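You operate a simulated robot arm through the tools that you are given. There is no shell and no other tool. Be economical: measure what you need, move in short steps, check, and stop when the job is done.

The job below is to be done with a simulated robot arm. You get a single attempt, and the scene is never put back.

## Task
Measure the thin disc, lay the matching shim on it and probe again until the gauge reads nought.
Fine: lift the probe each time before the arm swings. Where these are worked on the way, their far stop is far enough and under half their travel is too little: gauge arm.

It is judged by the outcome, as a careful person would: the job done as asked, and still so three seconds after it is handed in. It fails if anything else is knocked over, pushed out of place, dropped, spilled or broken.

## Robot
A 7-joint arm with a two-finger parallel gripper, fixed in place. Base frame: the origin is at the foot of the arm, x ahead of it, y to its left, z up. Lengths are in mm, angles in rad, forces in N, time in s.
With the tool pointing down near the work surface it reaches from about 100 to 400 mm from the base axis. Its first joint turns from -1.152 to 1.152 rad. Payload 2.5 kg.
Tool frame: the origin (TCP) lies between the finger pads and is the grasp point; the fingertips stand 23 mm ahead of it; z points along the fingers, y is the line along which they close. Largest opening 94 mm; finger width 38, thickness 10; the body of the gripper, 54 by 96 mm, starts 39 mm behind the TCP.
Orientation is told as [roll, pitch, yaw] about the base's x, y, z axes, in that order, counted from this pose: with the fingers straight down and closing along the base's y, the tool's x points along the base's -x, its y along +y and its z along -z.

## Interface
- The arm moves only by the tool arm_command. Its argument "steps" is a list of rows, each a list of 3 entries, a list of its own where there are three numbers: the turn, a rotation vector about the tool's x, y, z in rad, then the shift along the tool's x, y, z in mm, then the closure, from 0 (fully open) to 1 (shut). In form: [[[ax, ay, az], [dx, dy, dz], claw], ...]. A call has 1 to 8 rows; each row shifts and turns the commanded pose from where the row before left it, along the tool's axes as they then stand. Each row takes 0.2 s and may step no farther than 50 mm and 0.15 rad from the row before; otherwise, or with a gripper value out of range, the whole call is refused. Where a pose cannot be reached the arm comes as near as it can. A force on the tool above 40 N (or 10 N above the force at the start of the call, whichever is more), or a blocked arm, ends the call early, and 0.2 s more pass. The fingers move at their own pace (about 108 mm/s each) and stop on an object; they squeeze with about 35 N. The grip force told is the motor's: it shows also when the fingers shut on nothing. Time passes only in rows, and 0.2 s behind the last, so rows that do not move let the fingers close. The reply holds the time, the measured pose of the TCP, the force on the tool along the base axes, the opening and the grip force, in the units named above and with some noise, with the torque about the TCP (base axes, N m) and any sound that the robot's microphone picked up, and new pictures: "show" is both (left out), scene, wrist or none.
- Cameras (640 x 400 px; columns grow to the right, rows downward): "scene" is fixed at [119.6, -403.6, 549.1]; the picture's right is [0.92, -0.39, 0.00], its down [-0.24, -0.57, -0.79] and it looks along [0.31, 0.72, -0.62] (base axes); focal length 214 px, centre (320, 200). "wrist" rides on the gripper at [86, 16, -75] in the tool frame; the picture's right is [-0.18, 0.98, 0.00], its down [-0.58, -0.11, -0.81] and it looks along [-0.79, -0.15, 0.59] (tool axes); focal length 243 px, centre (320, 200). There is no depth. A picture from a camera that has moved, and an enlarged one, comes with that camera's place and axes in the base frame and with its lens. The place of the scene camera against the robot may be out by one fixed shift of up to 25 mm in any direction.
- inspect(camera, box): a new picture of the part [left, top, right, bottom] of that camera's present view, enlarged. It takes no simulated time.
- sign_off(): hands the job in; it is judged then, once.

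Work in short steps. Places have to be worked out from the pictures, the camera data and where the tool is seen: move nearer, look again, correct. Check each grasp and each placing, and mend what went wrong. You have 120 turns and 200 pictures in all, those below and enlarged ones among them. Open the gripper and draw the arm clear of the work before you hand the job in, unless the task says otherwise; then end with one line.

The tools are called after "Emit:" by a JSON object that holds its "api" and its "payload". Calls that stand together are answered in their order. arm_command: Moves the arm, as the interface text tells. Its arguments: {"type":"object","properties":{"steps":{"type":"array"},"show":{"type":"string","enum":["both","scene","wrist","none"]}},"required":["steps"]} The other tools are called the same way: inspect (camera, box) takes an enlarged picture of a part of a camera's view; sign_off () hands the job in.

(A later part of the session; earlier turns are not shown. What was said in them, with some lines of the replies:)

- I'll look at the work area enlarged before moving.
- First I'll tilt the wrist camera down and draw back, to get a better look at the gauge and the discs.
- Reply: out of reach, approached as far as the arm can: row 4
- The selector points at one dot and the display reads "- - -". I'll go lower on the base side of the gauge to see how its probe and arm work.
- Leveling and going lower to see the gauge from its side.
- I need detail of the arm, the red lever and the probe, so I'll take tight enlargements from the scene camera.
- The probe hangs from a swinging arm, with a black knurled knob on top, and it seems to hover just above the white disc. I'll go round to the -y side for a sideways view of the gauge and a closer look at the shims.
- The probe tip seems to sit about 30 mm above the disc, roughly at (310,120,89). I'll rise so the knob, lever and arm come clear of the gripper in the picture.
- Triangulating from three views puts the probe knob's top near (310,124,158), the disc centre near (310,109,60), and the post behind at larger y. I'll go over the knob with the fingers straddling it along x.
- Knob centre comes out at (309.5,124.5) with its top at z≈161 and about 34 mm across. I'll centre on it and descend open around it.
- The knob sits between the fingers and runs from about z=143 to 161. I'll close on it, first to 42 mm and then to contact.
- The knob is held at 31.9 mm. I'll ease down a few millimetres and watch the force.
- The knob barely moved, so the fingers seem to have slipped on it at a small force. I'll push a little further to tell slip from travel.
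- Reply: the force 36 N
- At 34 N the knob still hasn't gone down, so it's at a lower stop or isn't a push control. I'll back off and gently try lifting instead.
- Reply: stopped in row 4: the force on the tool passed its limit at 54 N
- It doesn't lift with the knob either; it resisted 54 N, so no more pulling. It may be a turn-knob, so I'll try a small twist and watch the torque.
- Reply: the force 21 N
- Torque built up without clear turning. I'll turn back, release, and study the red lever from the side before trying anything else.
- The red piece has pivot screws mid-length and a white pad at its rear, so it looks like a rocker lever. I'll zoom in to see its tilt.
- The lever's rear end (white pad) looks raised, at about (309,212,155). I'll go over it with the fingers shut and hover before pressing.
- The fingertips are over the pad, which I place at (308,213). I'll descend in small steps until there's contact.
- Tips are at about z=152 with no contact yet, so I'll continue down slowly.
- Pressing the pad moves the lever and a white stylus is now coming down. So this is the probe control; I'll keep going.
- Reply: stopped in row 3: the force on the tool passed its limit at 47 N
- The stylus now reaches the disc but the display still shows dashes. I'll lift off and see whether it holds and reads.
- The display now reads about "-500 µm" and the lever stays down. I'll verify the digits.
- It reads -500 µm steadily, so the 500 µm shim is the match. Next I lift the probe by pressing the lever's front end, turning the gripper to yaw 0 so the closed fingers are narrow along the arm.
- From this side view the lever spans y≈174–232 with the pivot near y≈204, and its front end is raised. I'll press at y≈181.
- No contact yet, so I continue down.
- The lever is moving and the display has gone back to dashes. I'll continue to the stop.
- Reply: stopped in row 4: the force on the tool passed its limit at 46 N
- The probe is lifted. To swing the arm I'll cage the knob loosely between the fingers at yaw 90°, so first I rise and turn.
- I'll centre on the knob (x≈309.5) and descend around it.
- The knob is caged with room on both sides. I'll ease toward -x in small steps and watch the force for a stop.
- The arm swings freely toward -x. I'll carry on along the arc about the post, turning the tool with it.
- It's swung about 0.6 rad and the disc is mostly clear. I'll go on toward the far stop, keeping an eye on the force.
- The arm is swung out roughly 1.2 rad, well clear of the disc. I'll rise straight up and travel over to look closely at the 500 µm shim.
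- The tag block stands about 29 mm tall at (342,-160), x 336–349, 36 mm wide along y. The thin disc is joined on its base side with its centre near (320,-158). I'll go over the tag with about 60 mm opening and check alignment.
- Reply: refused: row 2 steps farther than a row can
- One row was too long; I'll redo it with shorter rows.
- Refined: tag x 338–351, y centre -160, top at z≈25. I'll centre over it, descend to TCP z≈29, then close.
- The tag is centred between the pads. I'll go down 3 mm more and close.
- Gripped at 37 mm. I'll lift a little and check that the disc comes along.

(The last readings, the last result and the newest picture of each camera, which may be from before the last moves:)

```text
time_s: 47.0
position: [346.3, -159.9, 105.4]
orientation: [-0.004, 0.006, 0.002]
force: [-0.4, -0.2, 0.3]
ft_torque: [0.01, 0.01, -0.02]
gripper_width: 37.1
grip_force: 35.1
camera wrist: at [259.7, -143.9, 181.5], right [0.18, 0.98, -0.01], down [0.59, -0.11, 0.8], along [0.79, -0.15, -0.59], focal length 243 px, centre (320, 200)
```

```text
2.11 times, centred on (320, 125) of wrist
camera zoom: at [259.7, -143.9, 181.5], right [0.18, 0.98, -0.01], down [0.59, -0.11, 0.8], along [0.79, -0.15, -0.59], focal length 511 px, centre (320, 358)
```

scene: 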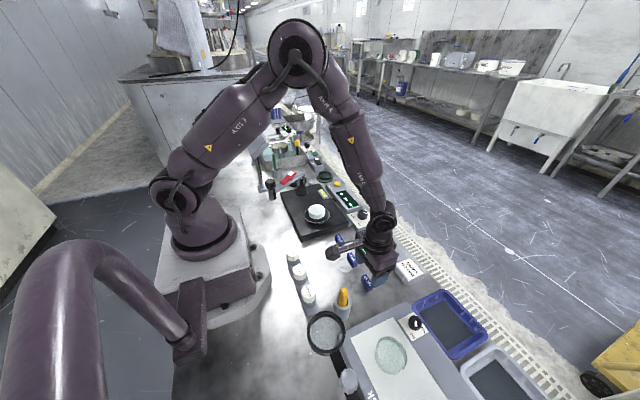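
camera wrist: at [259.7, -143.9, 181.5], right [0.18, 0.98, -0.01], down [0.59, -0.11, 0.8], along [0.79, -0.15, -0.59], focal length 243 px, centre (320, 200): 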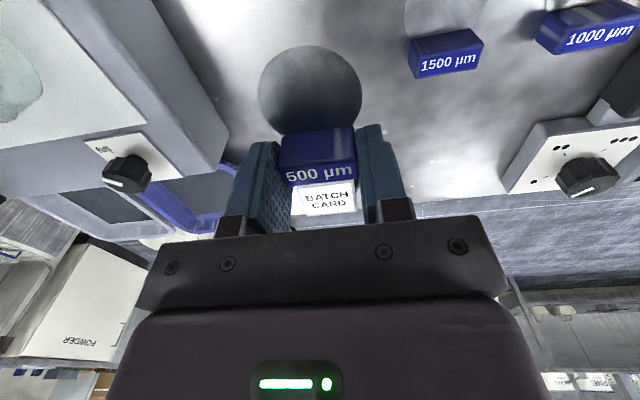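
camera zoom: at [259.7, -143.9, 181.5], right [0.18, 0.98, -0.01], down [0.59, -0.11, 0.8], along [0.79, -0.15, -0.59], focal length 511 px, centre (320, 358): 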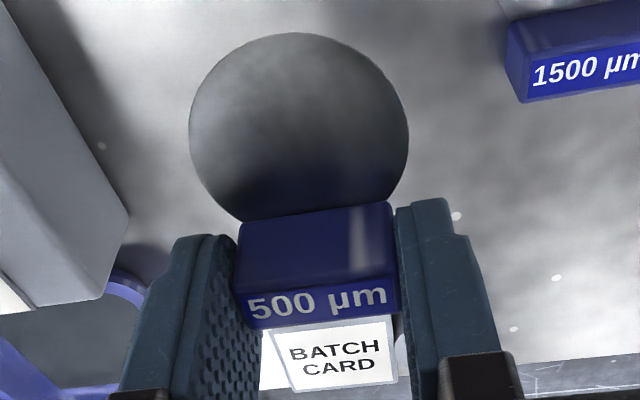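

The 500 µm shim is in hand, its disc about 25 mm base-ward of the TCP and 27 mm below. I'll carry it high over to the gauge, then turn it about -0.9 rad so the tag ends up facing away from the probe.

Emit:
{"api": "arm_command", "payload": {"steps": [[[0, 0, 0], [0, 0, -40], 0.7], [[0, 0, 0], [0, 10, -25], 0.7], [[0, 0, 0], [4, 40, 0], 0.7], [[0, 0, 0], [4, 40, 0], 0.7], [[0, 0, 0], [4, 40, 0], 0.7], [[0, 0, 0], [4, 40, 0], 0.7], [[0, 0, 0], [4, 40, 0], 0.7], [[0, 0, 0], [2, 40, 0], 0.7]], "show": "none"}}

Emit:
{"api": "arm_command", "payload": {"steps": [[[0, 0, 0.15], [0, 0, 0], 0.7], [[0, 0, 0.15], [0, 0, 0], 0.7], [[0, 0, 0.15], [0, 0, 0], 0.7], [[0, 0, 0.15], [0, 0, 0], 0.7], [[0, 0, 0.15], [0, 0, 0], 0.7], [[0, 0, 0.15], [0, 0, 0], 0.7], [[0, 0, 0], [0, 0, 0], 0.7]]}}

Emit:
{"api": "inspect", "payload": {"camera": "scene", "box": [270, 140, 380, 235]}}

Emit:
{"api": "inspect", "payload": {"camera": "wrist", "box": [220, 30, 420, 220]}}

```text
time_s: 48.8
position: [322.5, 91.0, 170.9]
orientation: [-0.004, 0.004, 0.0]
force: [0.0, -0.3, -0.4]
ft_torque: [0.0, 0.01, -0.01]
gripper_width: 37.2
grip_force: 34.7
```

```text
time_s: 50.4
position: [324.7, 90.2, 171.7]
orientation: [-0.008, 0.001, -0.9]
force: [0.7, -0.5, -0.9]
ft_torque: [0.0, 0.0, 0.01]
gripper_width: 37.2
grip_force: 35.3
camera wrist: at [283.0, 168.5, 247.2], right [0.88, 0.47, -0.01], down [0.28, -0.52, 0.81], along [0.37, -0.72, -0.59], focal length 243 px, centre (320, 200)
```

scene: 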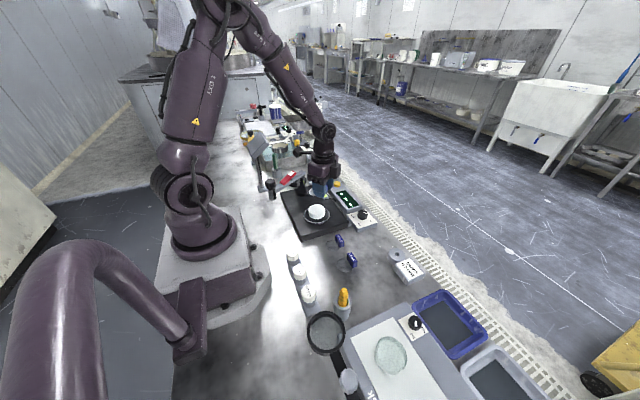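
wrist: 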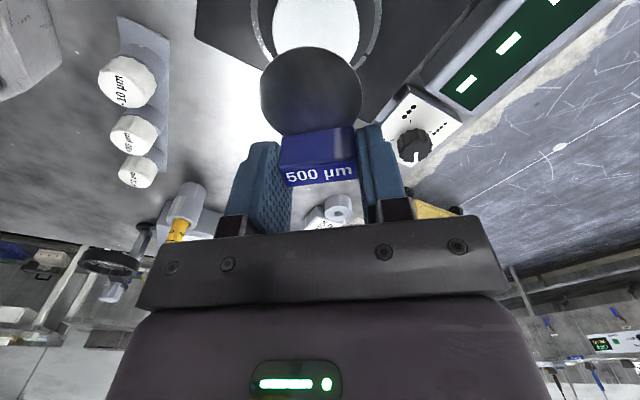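

```text
4.21 times, centred on (325, 188) of scene
camera zoom: at [119.6, -403.6, 549.1], right [0.92, -0.39, 0.0], down [-0.24, -0.57, -0.79], along [0.31, 0.72, -0.62], focal length 903 px, centre (299, 253)
```

zoom: 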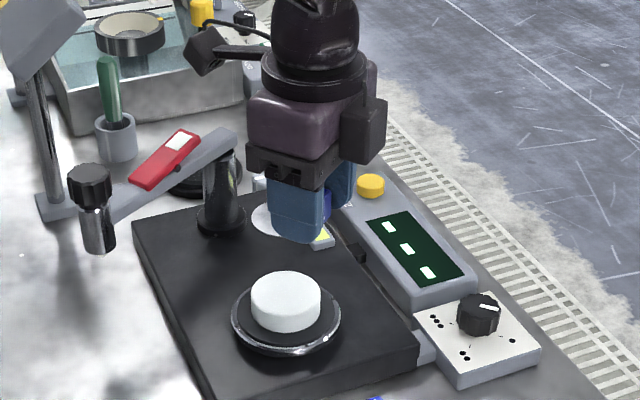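

```text
2.11 times, centred on (320, 125) of wrist
camera zoom: at [283.0, 168.5, 247.2], right [0.88, 0.47, -0.01], down [0.28, -0.52, 0.81], along [0.37, -0.72, -0.59], focal length 511 px, centre (320, 358)
```

zoom: 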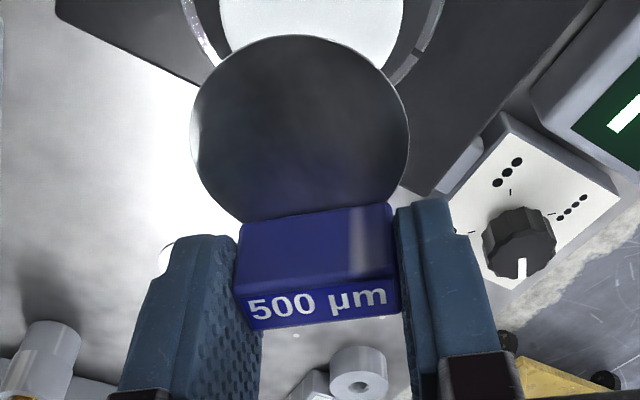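

Aligned as planned. I'll descend to about 27 mm above the disc and check the lateral position.

Emit:
{"api": "arm_command", "payload": {"steps": [[[0, 0, 0], [1.6, 1.2, 20], 0.7], [[0, 0, 0], [0, 0, 20], 0.7], [[0, 0, 0], [0, 0, 18], 0.7], [[0, 0, 0], [0, 0, 0], 0.7]], "show": "wrist"}}

Emit:
{"api": "inspect", "payload": {"camera": "scene", "box": [280, 160, 370, 235]}}

Emit:
{"api": "inspect", "payload": {"camera": "wrist", "box": [220, 0, 420, 190]}}

```text
time_s: 51.4
position: [324.0, 90.9, 114.4]
orientation: [-0.005, -0.002, -0.899]
force: [-0.4, -0.1, 0.3]
ft_torque: [0.0, 0.0, -0.04]
gripper_width: 37.2
grip_force: 34.7
camera wrist: at [281.8, 168.5, 189.2], right [0.88, 0.47, -0.01], down [0.28, -0.52, 0.81], along [0.37, -0.72, -0.59], focal length 243 px, centre (320, 200)
```

wrist: 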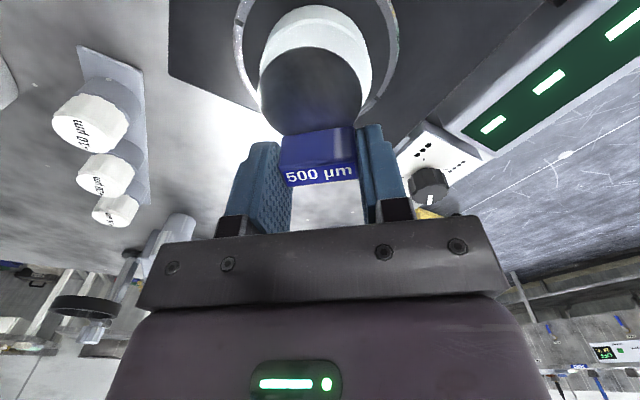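

```text
5.33 times, centred on (325, 198) of scene
camera zoom: at [119.6, -403.6, 549.1], right [0.92, -0.39, 0.0], down [-0.24, -0.57, -0.79], along [0.31, 0.72, -0.62], focal length 1144 px, centre (293, 213)
```

zoom: 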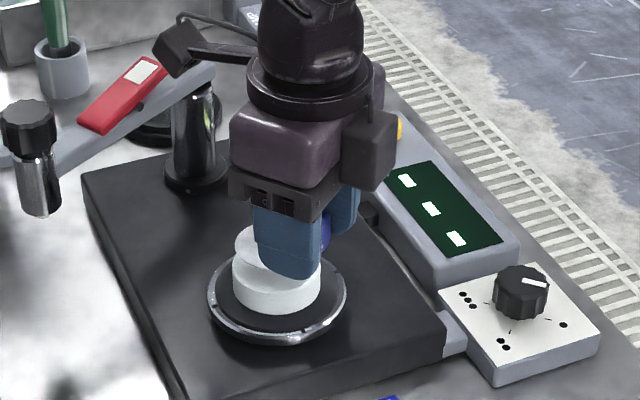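

```text
2.11 times, centred on (320, 95) of wrist
camera zoom: at [281.8, 168.5, 189.2], right [0.88, 0.47, -0.01], down [0.28, -0.52, 0.81], along [0.37, -0.72, -0.59], focal length 511 px, centre (320, 421)
```

zoom: 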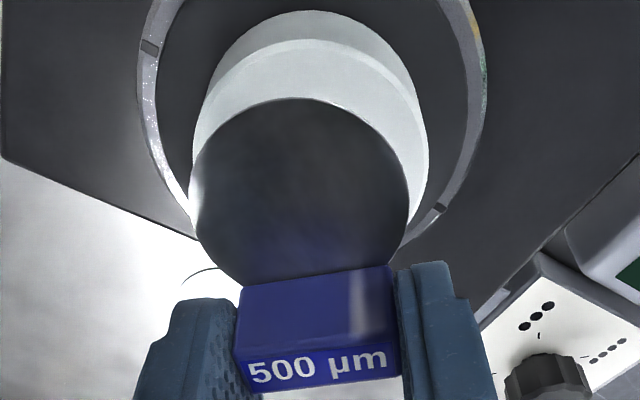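

The shim sits over the disc with a harmless offset of about 5 mm toward the probe. I'll lower in small steps to contact.

Emit:
{"api": "arm_command", "payload": {"steps": [[[0, 0, 0], [0, 0, 12], 0.7], [[0, 0, 0], [0, 0, 8], 0.7], [[0, 0, 0], [0, 0, 3], 0.7], [[0, 0, 0], [0, 0, 2], 0.7], [[0, 0, 0], [0, 0, 0], 0.7]], "show": "wrist"}}

Emit:
{"api": "inspect", "payload": {"camera": "scene", "box": [300, 185, 345, 230]}}

Emit:
{"api": "inspect", "payload": {"camera": "wrist", "box": [220, 0, 420, 190]}}

```text
time_s: 52.3
position: [322.1, 90.9, 93.3]
orientation: [-0.002, -0.004, -0.899]
force: [-3.6, -0.5, 11.8]
ft_torque: [0.01, 0.02, 0.03]
gripper_width: 37.4
grip_force: 35.5
stopped in row 4: the force on the tool passed its limit at 50 N (the readings are from after the stop); the commanded pose is now the measured one
camera wrist: at [282.8, 169.2, 168.3], right [0.88, 0.47, 0.0], down [0.28, -0.52, 0.81], along [0.38, -0.71, -0.59], focal length 243 px, centre (320, 200)
```

wrist: 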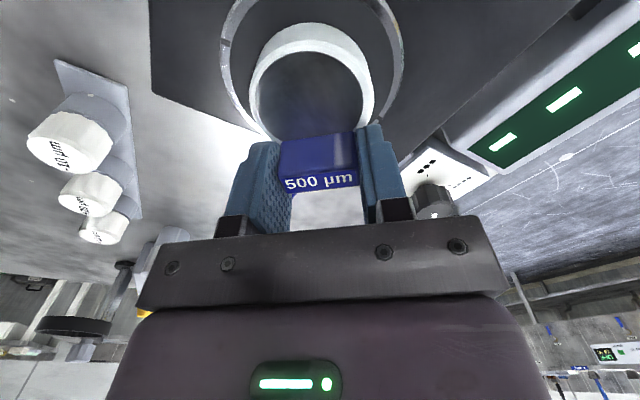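

```text
8.89 times, centred on (322, 208) of scene
camera zoom: at [119.5, -403.6, 549.1], right [0.92, -0.39, 0.0], down [-0.24, -0.57, -0.79], along [0.31, 0.73, -0.62], focal length 1906 px, centre (298, 133)
```

zoom: 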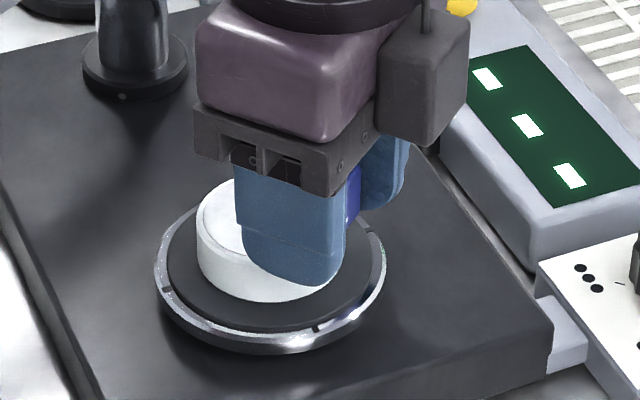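

```text
2.11 times, centred on (320, 95) of wrist
camera zoom: at [282.8, 169.2, 168.3], right [0.88, 0.47, 0.0], down [0.28, -0.52, 0.81], along [0.38, -0.71, -0.59], focal length 511 px, centre (320, 421)
```

zoom: 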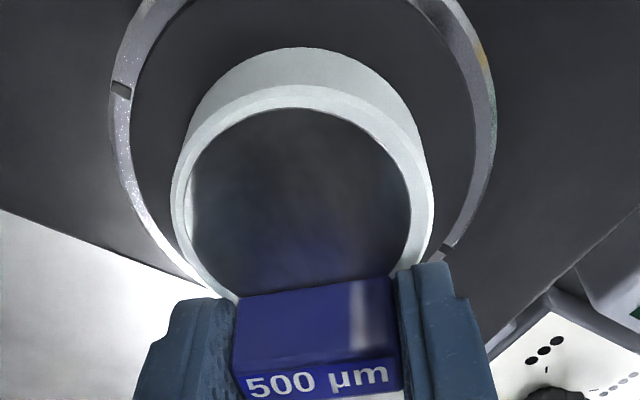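

Contact made: the shim lies flat on the disc, and the disc is still centred in its ring. I'll open gently and rise.

Emit:
{"api": "arm_command", "payload": {"steps": [[[0, 0, 0], [0, 0, 0], 0.5], [[0, 0, 0], [0, 0, 0], 0.4], [[0, 0, 0], [0, 0, -5], 0.4], [[0, 0, 0], [0, 0, -25], 0.4], [[0, 0, 0], [0, 0, -40], 0.4], [[0, 0, 0], [0, 0, -40], 0.4]], "show": "wrist"}}

Emit:
{"api": "inspect", "payload": {"camera": "scene", "box": [285, 170, 365, 235]}}

Emit:
{"api": "inspect", "payload": {"camera": "wrist", "box": [220, 0, 420, 190]}}

```text
time_s: 53.7
position: [322.8, 92.7, 204.5]
orientation: [-0.003, -0.002, -0.899]
force: [0.2, 0.6, 0.4]
ft_torque: [0.01, 0.0, 0.0]
gripper_width: 56.5
grip_force: 0.0
camera wrist: at [281.0, 170.6, 279.2], right [0.88, 0.47, 0.0], down [0.28, -0.52, 0.81], along [0.38, -0.71, -0.59], focal length 243 px, centre (320, 200)
```

wrist: 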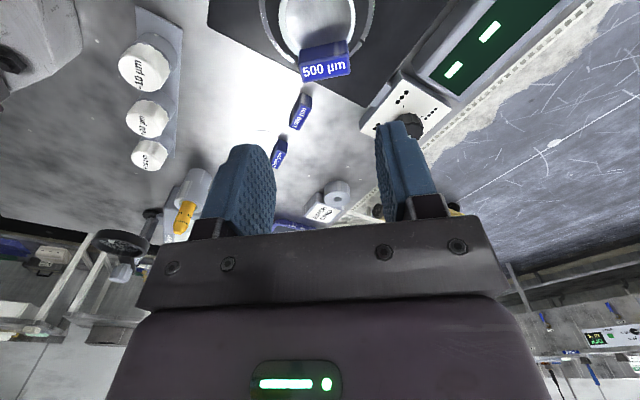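

```text
6.15 times, centred on (325, 202) of scene
camera zoom: at [119.6, -403.6, 549.1], right [0.92, -0.39, 0.0], down [-0.24, -0.57, -0.79], along [0.31, 0.72, -0.62], focal length 1320 px, centre (289, 185)
```

zoom: 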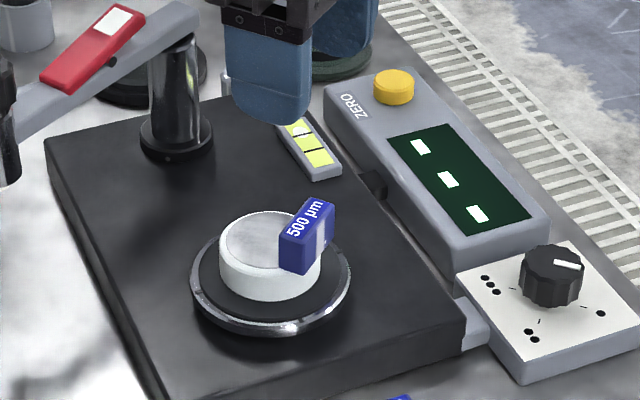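

```text
2.11 times, centred on (320, 95) of wrist
camera zoom: at [281.0, 170.6, 279.2], right [0.88, 0.47, 0.0], down [0.28, -0.52, 0.81], along [0.38, -0.71, -0.59], focal length 511 px, centre (320, 421)
```

zoom: 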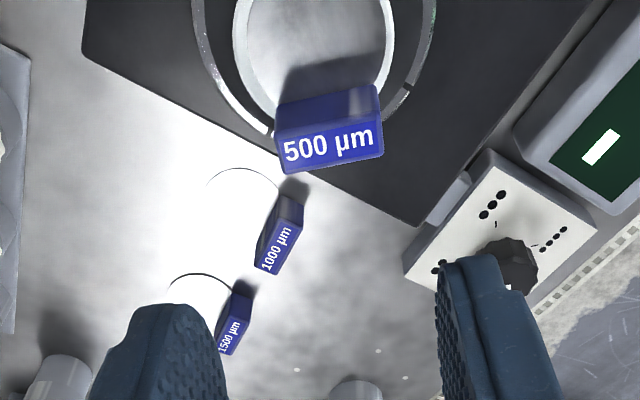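

The 500 µm shim is lying on the disc with its tag on the side away from the arm. Next I fetch the gauge arm: rise, turn and move to the knob's parked place.

Emit:
{"api": "arm_command", "payload": {"steps": [[[0, 0, -0.15], [0, 0, -25], 0.2], [[0, 0, -0.15], [0, 0, 0], 0.2], [[0, 0, -0.15], [0, 0, 0], 0.2], [[0, 0, -0.15], [0, 0, 0], 0.2], [[0, 0, -0.15], [0, 0, 0], 0.2], [[0, 0, -0.15], [0, 0, 0], 0.2], [[0, 0, -0.15], [0, 0, 0], 0.2], [[0, 0, -0.15], [0, 0, 0], 0.2]], "show": "none"}}

Emit:
{"api": "arm_command", "payload": {"steps": [[[0, 0, -0.07], [0, 0, 0], 0.2], [[0, 0, 0], [20, 40, 0], 0.2], [[0, 0, 0], [20, 40, 0], 0.2], [[0, 0, 0], [18, 40, 0], 0.2], [[0, 0, 0], [15, 15, 0], 0.2], [[0, 0, 0], [0, 0, 0], 0.2]], "show": "both"}}

Emit:
{"api": "inspect", "payload": {"camera": "wrist", "box": [200, 20, 440, 230]}}

```text
time_s: 55.5
position: [322.9, 92.2, 228.3]
orientation: [-0.004, 0.0, 0.304]
force: [0.0, -0.1, 0.6]
ft_torque: [-0.01, 0.02, -0.02]
gripper_width: 75.2
grip_force: 0.0
```

```text
time_s: 56.9
position: [207.5, 192.8, 227.1]
orientation: [-0.003, 0.002, 0.369]
force: [0.3, 0.1, 0.5]
ft_torque: [-0.03, -0.04, 0.01]
gripper_width: 75.4
grip_force: 0.1
camera wrist: at [119.8, 175.7, 302.4], right [-0.18, 0.98, 0.0], down [0.58, 0.11, 0.81], along [0.79, 0.15, -0.59], focal length 243 px, centre (320, 200)
```

scene: 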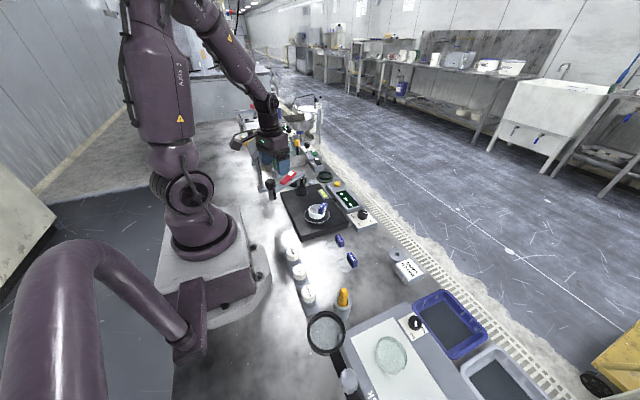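
wrist: 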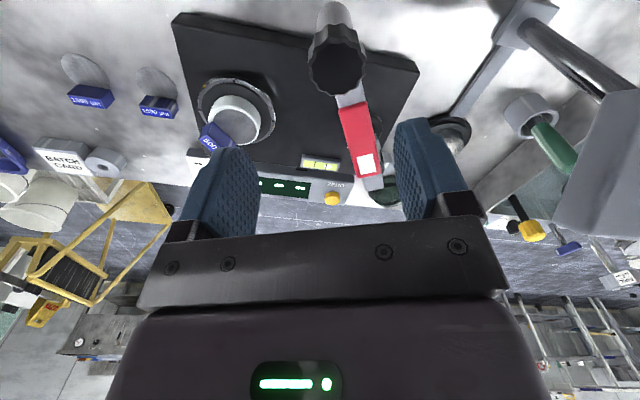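

```text
1.90 times, centred on (320, 125) of wrist
camera zoom: at [119.8, 175.7, 302.4], right [-0.18, 0.98, 0.0], down [0.58, 0.11, 0.81], along [0.79, 0.15, -0.59], focal length 462 px, centre (320, 343)
```

zoom: 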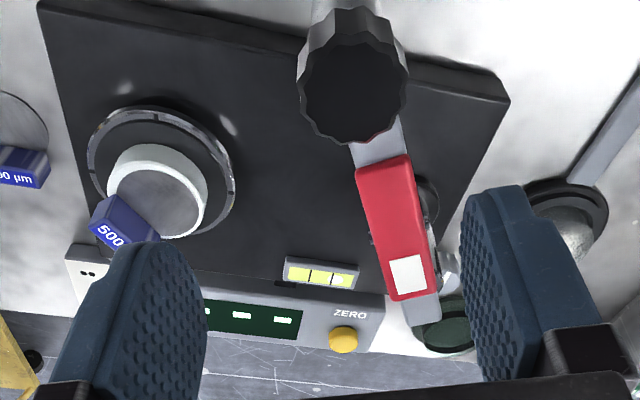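

The knob is at about (183,197), with the arm direction calling for yaw ≈0.5. I'll centre above it and descend around it.

Emit:
{"api": "arm_command", "payload": {"steps": [[[0, 0, -0.13], [10, 7, 0], 0.42], [[0, 0, 0], [9.5, 8, 20], 0.42], [[0, 0, 0], [0, 0, 10], 0.42], [[0, 0, 0], [0, 0, 0], 0.42]], "show": "wrist"}}

```text
time_s: 57.9
position: [183.6, 195.2, 196.1]
orientation: [-0.001, 0.0, 0.502]
force: [0.1, 0.4, -0.1]
ft_torque: [0.0, 0.01, -0.02]
gripper_width: 54.4
grip_force: 0.1
camera wrist: at [99.2, 169.1, 271.6], right [-0.31, 0.95, 0.0], down [0.56, 0.19, 0.81], along [0.77, 0.25, -0.59], focal length 243 px, centre (320, 200)
```

wrist: 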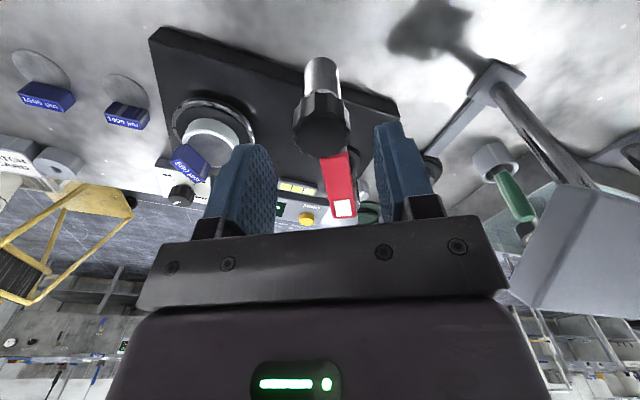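

Well centred, so I descend.

Emit:
{"api": "arm_command", "payload": {"steps": [[[0, 0, 0], [2, 0, 18], 0.42], [[0, 0, 0], [0, 0, 18], 0.42], [[0, 0, 0], [0, 0, 12], 0.45], [[0, 0, 0], [0, 0, 0], 0.45]], "show": "wrist"}}

```text
time_s: 58.9
position: [181.6, 196.5, 148.9]
orientation: [-0.002, 0.003, 0.501]
force: [0.0, 0.7, -0.6]
ft_torque: [-0.01, 0.0, 0.02]
gripper_width: 52.1
grip_force: 0.0
camera wrist: at [98.3, 169.2, 224.7], right [-0.31, 0.95, 0.0], down [0.56, 0.19, 0.81], along [0.77, 0.25, -0.59], focal length 243 px, centre (320, 200)
```

wrist: 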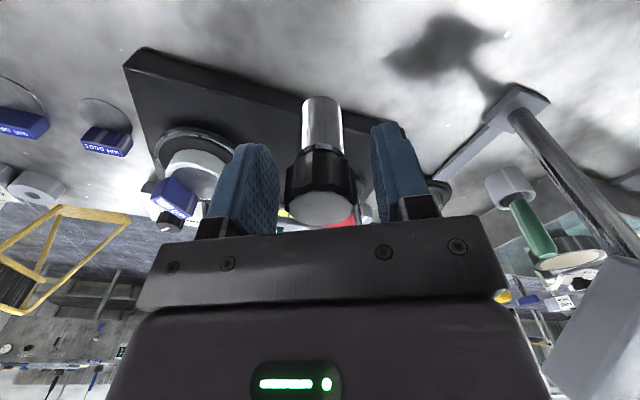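

Caged. I'll swing back along the arc over the disc, slowing near the end.

Emit:
{"api": "arm_command", "payload": {"steps": [[[0, 0, -0.09], [-0.5, -12, 0], 0.45], [[0, 0, -0.09], [-0.5, -12, 0], 0.45], [[0, 0, -0.09], [-0.5, -12, 0], 0.45], [[0, 0, -0.09], [-0.5, -12, 0], 0.45], [[0, 0, -0.09], [-0.5, -12, 0], 0.45], [[0, 0, -0.09], [-0.5, -12, 0], 0.45]], "show": "both"}}

```text
time_s: 60.3
position: [230.9, 144.4, 149.5]
orientation: [0.0, 0.003, 1.042]
force: [-0.1, 0.2, 0.5]
ft_torque: [0.04, -0.01, -0.02]
gripper_width: 52.0
grip_force: 0.0
camera wrist: at [173.6, 78.3, 225.4], right [-0.76, 0.65, 0.0], down [0.39, 0.45, 0.8], along [0.53, 0.61, -0.59], focal length 243 px, centre (320, 200)
```

scene: 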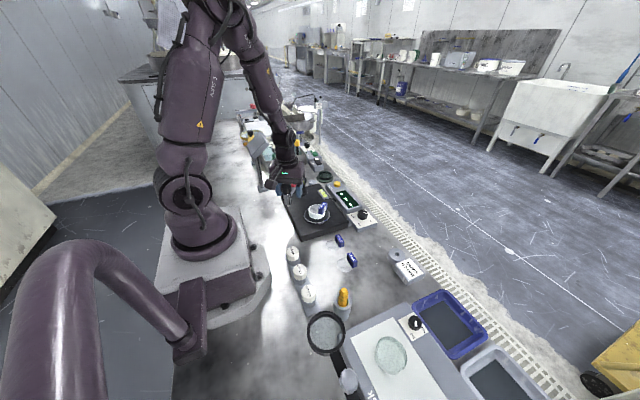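
wrist: 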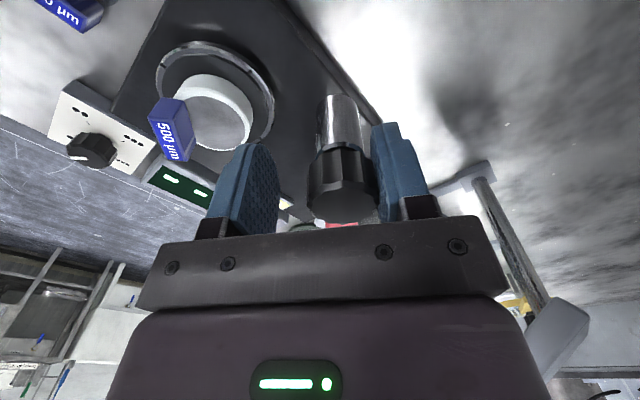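

The arm follows well. I'll continue toward the working position.

Emit:
{"api": "arm_command", "payload": {"steps": [[[0, 0, -0.09], [-0.5, -12, 0], 0.45], [[0, 0, -0.09], [-0.5, -12, 0], 0.45], [[0, 0, -0.09], [-0.5, -12, 0], 0.45], [[0, 0, -0.09], [-0.5, -12, 0], 0.45], [[0, 0, -0.07], [-0.5, -10, 0], 0.45], [[0, 0, -0.05], [-0.5, -7, 0], 0.45]], "show": "wrist"}}

Emit:
{"api": "inspect", "payload": {"camera": "scene", "box": [280, 150, 370, 235]}}

```text
time_s: 61.7
position: [293.0, 125.0, 149.5]
orientation: [0.001, 0.004, 1.523]
force: [-0.1, 0.1, -0.1]
ft_torque: [0.02, -0.01, -0.02]
gripper_width: 51.7
grip_force: 0.1
camera wrist: at [272.8, 39.4, 225.8], right [-0.97, 0.23, 0.0], down [0.14, 0.58, 0.8], along [0.19, 0.78, -0.59], focal length 243 px, centre (320, 200)
```

wrist: 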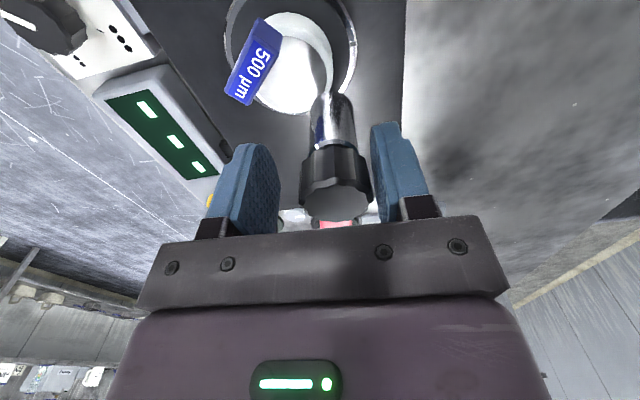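

```text
4.71 times, centred on (325, 192) of scene
camera zoom: at [119.6, -403.6, 549.1], right [0.92, -0.39, 0.0], down [-0.24, -0.57, -0.79], along [0.31, 0.72, -0.62], focal length 1009 px, centre (296, 235)
```

zoom: 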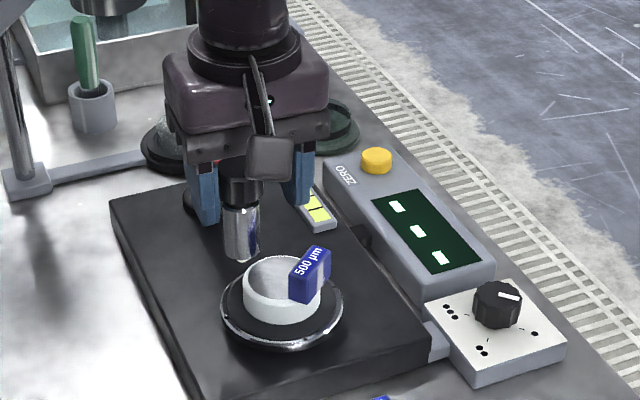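

Knob is at x≈285, so about 24 mm to go to its original spot at x≈309.5. I'll move slowly.

Emit:
{"api": "arm_command", "payload": {"steps": [[[0, 0, -0.05], [0, -7, 0], 0.45], [[0, 0, 0], [0, -5, 0], 0.45], [[0, 0, 0], [0, -4, 0], 0.45], [[0, 0, 0], [0, -4, 0], 0.45], [[0, 0, 0], [0, -3, 0], 0.45]], "show": "wrist"}}

Emit:
{"api": "inspect", "payload": {"camera": "scene", "box": [280, 150, 370, 235]}}

```text
time_s: 62.9
position: [316.9, 126.2, 147.9]
orientation: [0.001, 0.004, 1.572]
force: [-0.7, 0.7, -1.2]
ft_torque: [-0.01, -0.03, 0.03]
gripper_width: 51.7
grip_force: 0.0
camera wrist: at [299.4, 39.0, 225.2], right [-0.98, 0.18, 0.0], down [0.11, 0.58, 0.8], along [0.15, 0.79, -0.59], focal length 243 px, centre (320, 200)
```

wrist: 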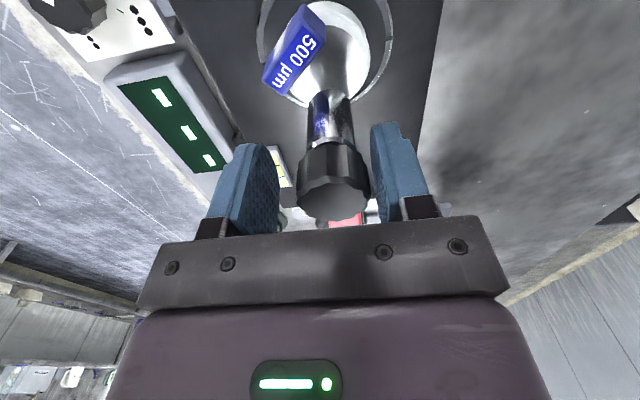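

```text
4.71 times, centred on (325, 192) of scene
camera zoom: at [119.6, -403.6, 549.1], right [0.92, -0.39, 0.0], down [-0.24, -0.57, -0.79], along [0.31, 0.72, -0.62], focal length 1009 px, centre (296, 235)
```

zoom: 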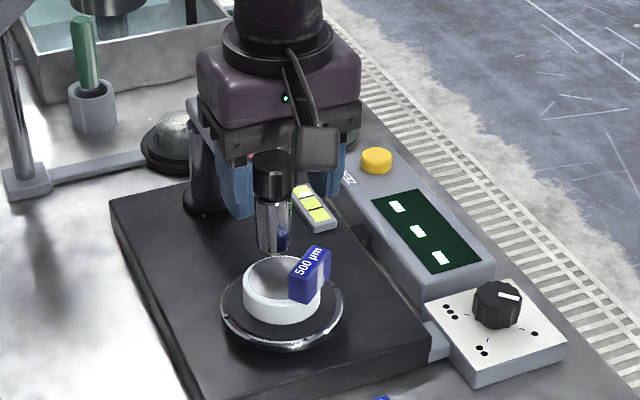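

The knob is back near x≈309. A gentle nudge will tell whether this is the stop.

Emit:
{"api": "arm_command", "payload": {"steps": [[[0, 0, 0], [0, -1, 0], 0.45], [[0, 0, 0], [0, -1, 0], 0.45], [[0, 0, 0], [0, -1, 0], 0.45]], "show": "wrist"}}

```text
time_s: 63.7
position: [318.2, 126.1, 148.9]
orientation: [0.0, 0.003, 1.57]
force: [0.3, 0.1, -0.6]
ft_torque: [0.0, 0.0, -0.02]
gripper_width: 51.7
grip_force: 0.0
camera wrist: at [302.4, 39.1, 224.8], right [-0.98, 0.18, 0.0], down [0.11, 0.58, 0.8], along [0.15, 0.79, -0.59], focal length 243 px, centre (320, 200)
```

wrist: 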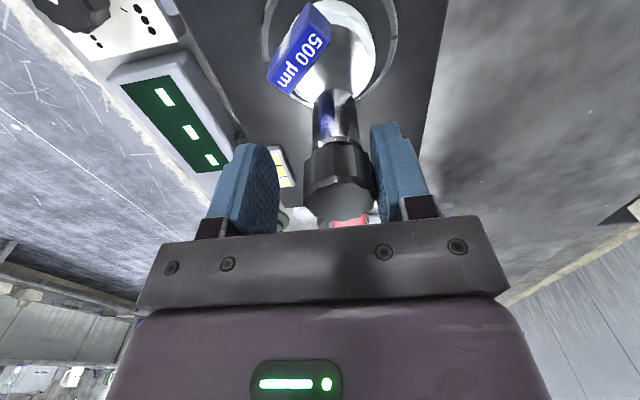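

Emit:
{"api": "arm_command", "payload": {"steps": [[[0, 0, 0], [0, -1.5, 0], 0.45], [[0, 0, 0], [0, -1.5, 0], 0.45], [[0, 0, 0], [0, -1, 0], 0.45]], "show": "wrist"}}

```text
time_s: 64.5
position: [322.1, 126.0, 149.0]
orientation: [0.005, 0.003, 1.57]
force: [-8.6, 0.6, 3.2]
ft_torque: [-0.07, -0.03, 0.0]
gripper_width: 55.9
grip_force: 3.7
camera wrist: at [305.5, 39.3, 224.7], right [-0.98, 0.18, 0.0], down [0.11, 0.58, 0.8], along [0.15, 0.79, -0.6], focal length 243 px, centre (320, 200)
```

wrist: 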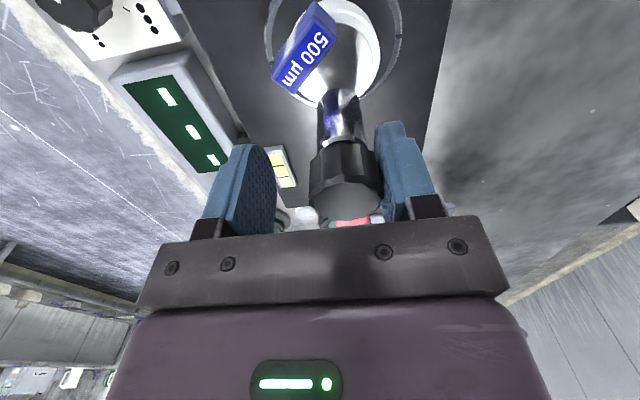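

That's the stop: the force rose to 8.6 N with the arm unmoved. I'll recentre, rise, close, and go over the white pad to lower the probe as before.

Emit:
{"api": "arm_command", "payload": {"steps": [[[0, 0, 0], [0, 5, 0], 0.45], [[0, 0, 0], [0, 6, 0], 0.45], [[0, 0, 0], [0, 0, -25], 0.45], [[0, 0, 0], [0, 0, -35], 0.6], [[0, 0, 0], [-46, 0, 0], 1], [[0, 0, 0], [-46, 0, 0], 1], [[0, 0, 0], [0, 0, 25], 1], [[0, 0, 0], [0, 0, 0], 1]], "show": "wrist"}}

Emit:
{"api": "inspect", "payload": {"camera": "scene", "box": [280, 150, 370, 235]}}

```text
time_s: 66.3
position: [310.4, 218.5, 184.6]
orientation: [-0.001, 0.003, 1.572]
force: [-0.4, 0.6, 0.9]
ft_torque: [-0.01, -0.01, -0.01]
gripper_width: 0.3
grip_force: 34.9
camera wrist: at [294.1, 132.1, 261.1], right [-0.98, 0.18, 0.0], down [0.11, 0.58, 0.8], along [0.15, 0.79, -0.59], focal length 243 px, centre (320, 200)
```

wrist: 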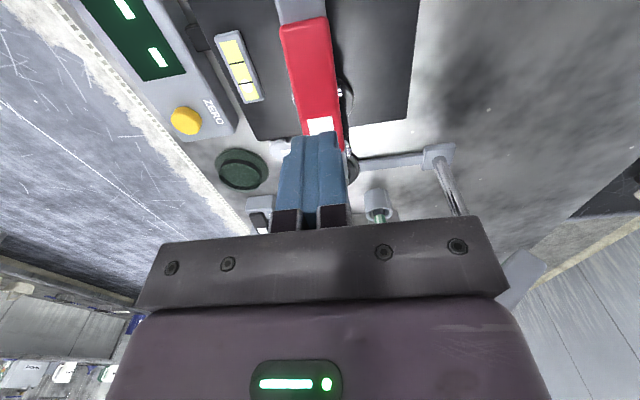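

```text
4.71 times, centred on (325, 192) of scene
camera zoom: at [119.6, -403.6, 549.1], right [0.92, -0.39, 0.0], down [-0.24, -0.57, -0.79], along [0.31, 0.72, -0.62], focal length 1009 px, centre (296, 235)
```

zoom: 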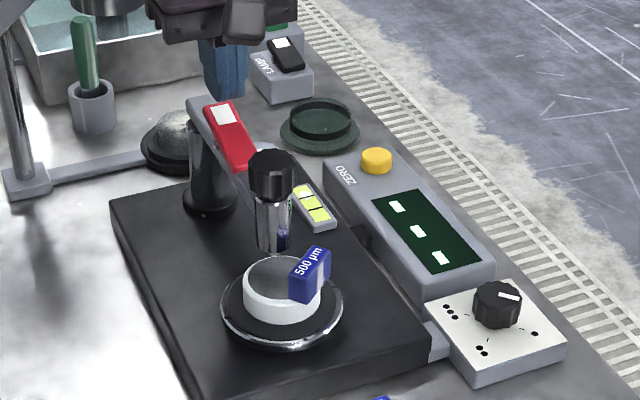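

Arm is in its working place over the shim. I'll press the rear pad down in small steps as before.

Emit:
{"api": "arm_command", "payload": {"steps": [[[0, 0, 0], [0, 0, 8], 1], [[0, 0, 0], [0, 0, 5], 1], [[0, 0, 0], [0, 0, 2], 1], [[0, 0, 0], [0, 0, 2], 1], [[0, 0, 0], [0, 0, 2], 1], [[0, 0, 0], [0, 0, 1.5], 1], [[0, 0, 0], [0, 0, 1.5], 1], [[0, 0, 0], [0, 0, 1], 1]], "show": "none"}}

Emit:
{"api": "inspect", "payload": {"camera": "scene", "box": [280, 150, 370, 235]}}

```text
time_s: 68.1
position: [312.1, 216.9, 161.7]
orientation: [-0.002, 0.006, 1.57]
force: [-4.1, -8.4, 22.7]
ft_torque: [-0.5, 0.12, 0.03]
gripper_width: 0.0
grip_force: 35.3
```

```text
4.71 times, centred on (325, 192) of scene
camera zoom: at [119.5, -403.7, 549.1], right [0.92, -0.39, 0.0], down [-0.24, -0.57, -0.79], along [0.31, 0.73, -0.62], focal length 1009 px, centre (296, 235)
```

zoom: 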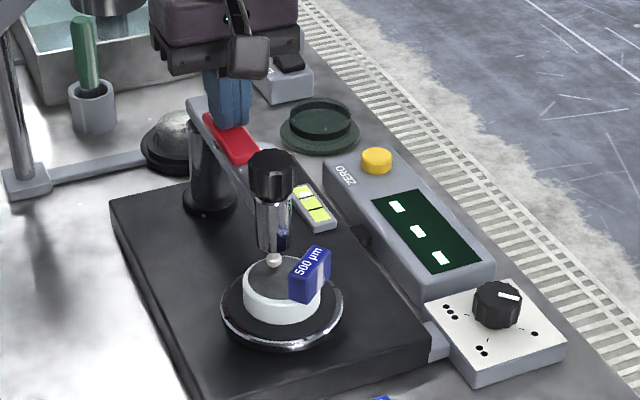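

At 23 N of press the lever looks down. I'll rise off and let the display settle.

Emit:
{"api": "arm_command", "payload": {"steps": [[[0, 0, 0], [0, 0, 1], 1], [[0, 0, 0], [0, 0, 0], 1], [[0, 0, 0], [0, 0, -20], 1], [[0, 0, 0], [0, 0, -40], 1], [[0, 0, 0], [0, 0, -40], 1], [[0, 0, 0], [0, 0, 0], 1]], "show": "wrist"}}

Emit:
{"api": "inspect", "payload": {"camera": "scene", "box": [280, 150, 370, 235]}}

Emit:
{"api": "inspect", "payload": {"camera": "scene", "box": [340, 185, 372, 210]}}

```text
time_s: 68.5
position: [311.8, 217.7, 162.5]
orientation: [-0.003, 0.006, 1.568]
force: [-3.1, -0.5, 5.2]
ft_torque: [-0.13, 0.07, -0.01]
gripper_width: 0.0
grip_force: 35.2
stopped in row 1: the force on the tool passed its limit at 45 N (the readings are from after the stop); the commanded pose is now the measured one
camera wrist: at [295.4, 131.1, 238.2], right [-0.98, 0.18, 0.0], down [0.11, 0.59, 0.8], along [0.15, 0.79, -0.6], focal length 243 px, centre (320, 200)
```

wrist: 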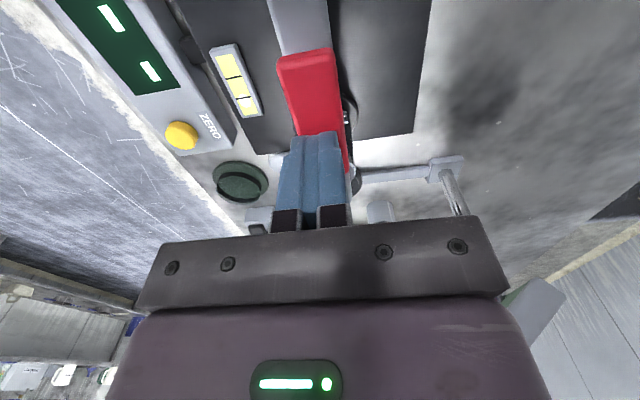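

```text
4.71 times, centred on (325, 192) of scene
camera zoom: at [119.6, -403.6, 549.1], right [0.92, -0.39, 0.0], down [-0.24, -0.57, -0.79], along [0.31, 0.73, -0.62], focal length 1009 px, centre (296, 235)
```

zoom: 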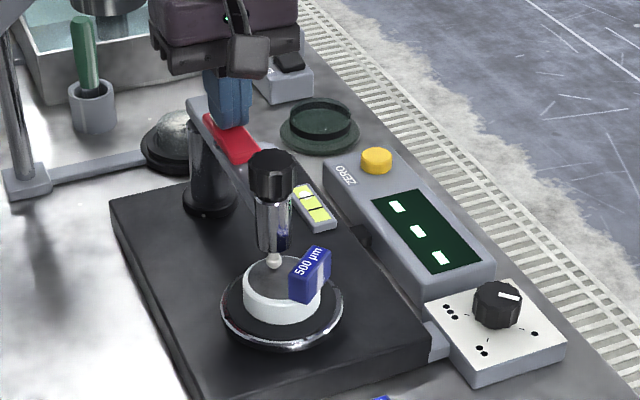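

```text
16.00 times, centred on (356, 198) of scene
camera zoom: at [119.6, -403.6, 549.1], right [0.92, -0.39, 0.0], down [-0.24, -0.57, -0.79], along [0.31, 0.73, -0.62], focal length 3432 px, centre (-256, 240)
```

zoom: 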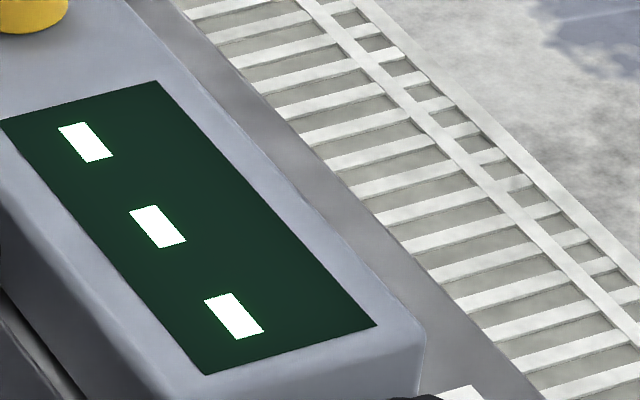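

It reached the stop, as it did the first time. I'll raise the gripper clear and give the display a moment.

Emit:
{"api": "arm_command", "payload": {"steps": [[[0, 0, 0], [0, 0, -15], 1], [[0, 0, 0], [0, 0, -40], 1], [[0, 0, 0], [0, 0, -40], 1], [[0, 0, 0], [0, 0, 0], 1], [[0, 0, 0], [0, 0, 0], 1]], "show": "wrist"}}

Emit:
{"api": "inspect", "payload": {"camera": "scene", "box": [280, 150, 370, 235]}}

Emit:
{"api": "inspect", "payload": {"camera": "scene", "box": [340, 185, 372, 210]}}

```text
time_s: 69.7
position: [311.3, 218.6, 255.6]
orientation: [0.0, 0.005, 1.572]
force: [-0.1, -0.4, -0.4]
ft_torque: [-0.01, 0.02, -0.01]
gripper_width: 0.0
grip_force: 35.1
camera wrist: at [295.0, 132.2, 332.5], right [-0.98, 0.18, 0.0], down [0.11, 0.59, 0.8], along [0.15, 0.79, -0.6], focal length 243 px, centre (320, 200)
```

wrist: 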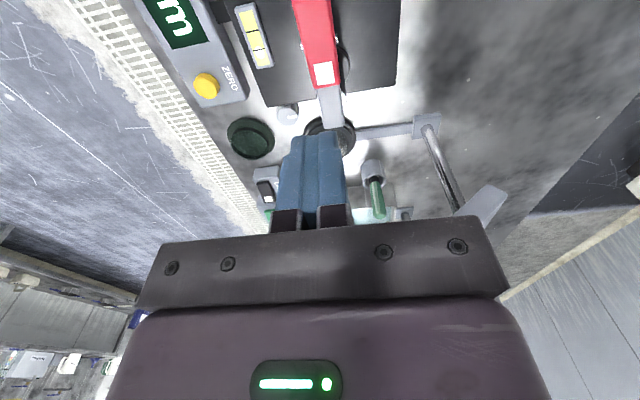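

```text
4.71 times, centred on (325, 192) of scene
camera zoom: at [119.6, -403.6, 549.1], right [0.92, -0.39, 0.0], down [-0.24, -0.57, -0.79], along [0.31, 0.72, -0.62], focal length 1009 px, centre (296, 235)
```

zoom: 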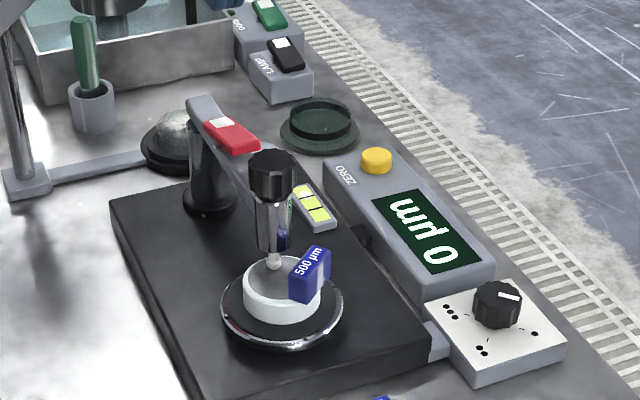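

```text
16.00 times, centred on (356, 198) of scene
camera zoom: at [119.6, -403.6, 549.1], right [0.92, -0.39, 0.0], down [-0.24, -0.57, -0.79], along [0.31, 0.72, -0.62], focal length 3432 px, centre (-256, 240)
```

zoom: 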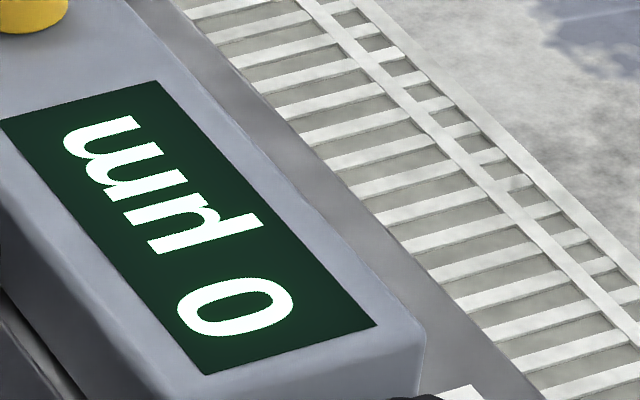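

The gauge reads 0 µm with the shim in place. I'll draw the arm clear with the gripper open and check once more.

Emit:
{"api": "arm_command", "payload": {"steps": [[[0, 0, 0], [0, 0, -40], 0.5], [[0, 0, 0], [45, 15, -20], 0], [[0, 0, 0], [45, 15, 0], 0], [[0, 0, 0], [45, 15, 0], 0], [[0, 0, 0], [40, 20, 0], 0], [[0, 0, 0], [0, 0, 0], 0]], "show": "scene"}}

Emit:
{"api": "inspect", "payload": {"camera": "scene", "box": [250, 150, 420, 300]}}

```text
refused: row 2 steps farther than a row can; nothing moved
```

```text
2.67 times, centred on (335, 225) of scene
camera zoom: at [119.6, -403.6, 549.1], right [0.92, -0.39, 0.0], down [-0.24, -0.57, -0.79], along [0.31, 0.72, -0.62], focal length 572 px, centre (280, 133)
```

zoom: 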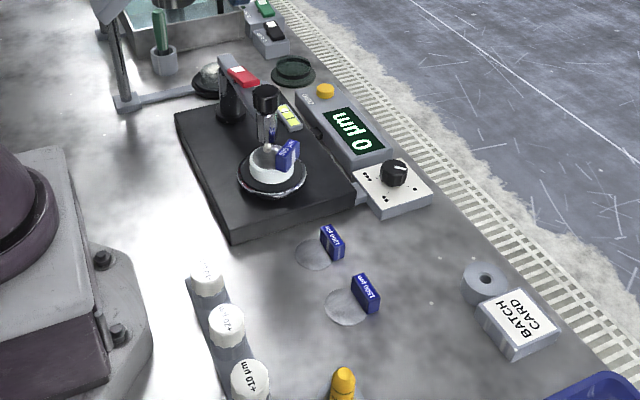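

That was refused for a row that was too long, so I'll repeat the retreat with shorter rows.

Emit:
{"api": "arm_command", "payload": {"steps": [[[0, 0, 0], [0, 0, -40], 0.5], [[0, 0, 0], [35, 15, -20], 0], [[0, 0, 0], [40, 15, 0], 0], [[0, 0, 0], [40, 15, 0], 0], [[0, 0, 0], [40, 15, 0], 0], [[0, 0, 0], [0, 0, 0], 0]], "show": "scene"}}

Emit:
{"api": "inspect", "payload": {"camera": "scene", "box": [280, 150, 380, 235]}}

```text
time_s: 71.1
position: [251.5, 60.9, 315.0]
orientation: [-0.002, 0.005, 1.573]
force: [0.0, -0.2, 0.6]
ft_torque: [0.03, 0.01, 0.03]
gripper_width: 93.9
grip_force: 0.0
```

scene: 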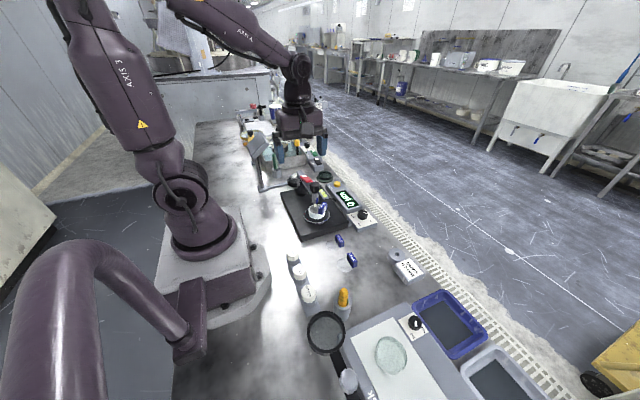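

```text
4.71 times, centred on (330, 192) of scene
camera zoom: at [119.5, -403.6, 549.1], right [0.92, -0.39, 0.0], down [-0.24, -0.57, -0.79], along [0.31, 0.72, -0.62], focal length 1009 px, centre (273, 235)
```

zoom: 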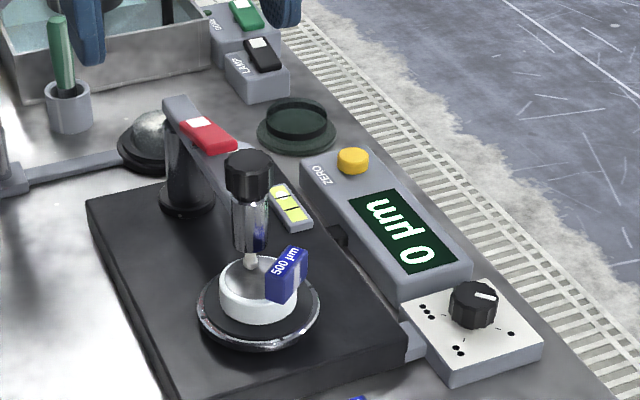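

The gauge holds at 0 µm, the gripper is open and clear, and nothing else looks disturbed, so I'm handing in.

Emit:
{"api": "sign_off", "payload": {}}

```text
The job is handed in.
```

The disc measured -500 µm; I laid the 500 µm shim on it, lifting the probe before swinging the arm, and on the second probing the gauge read 0 µm.
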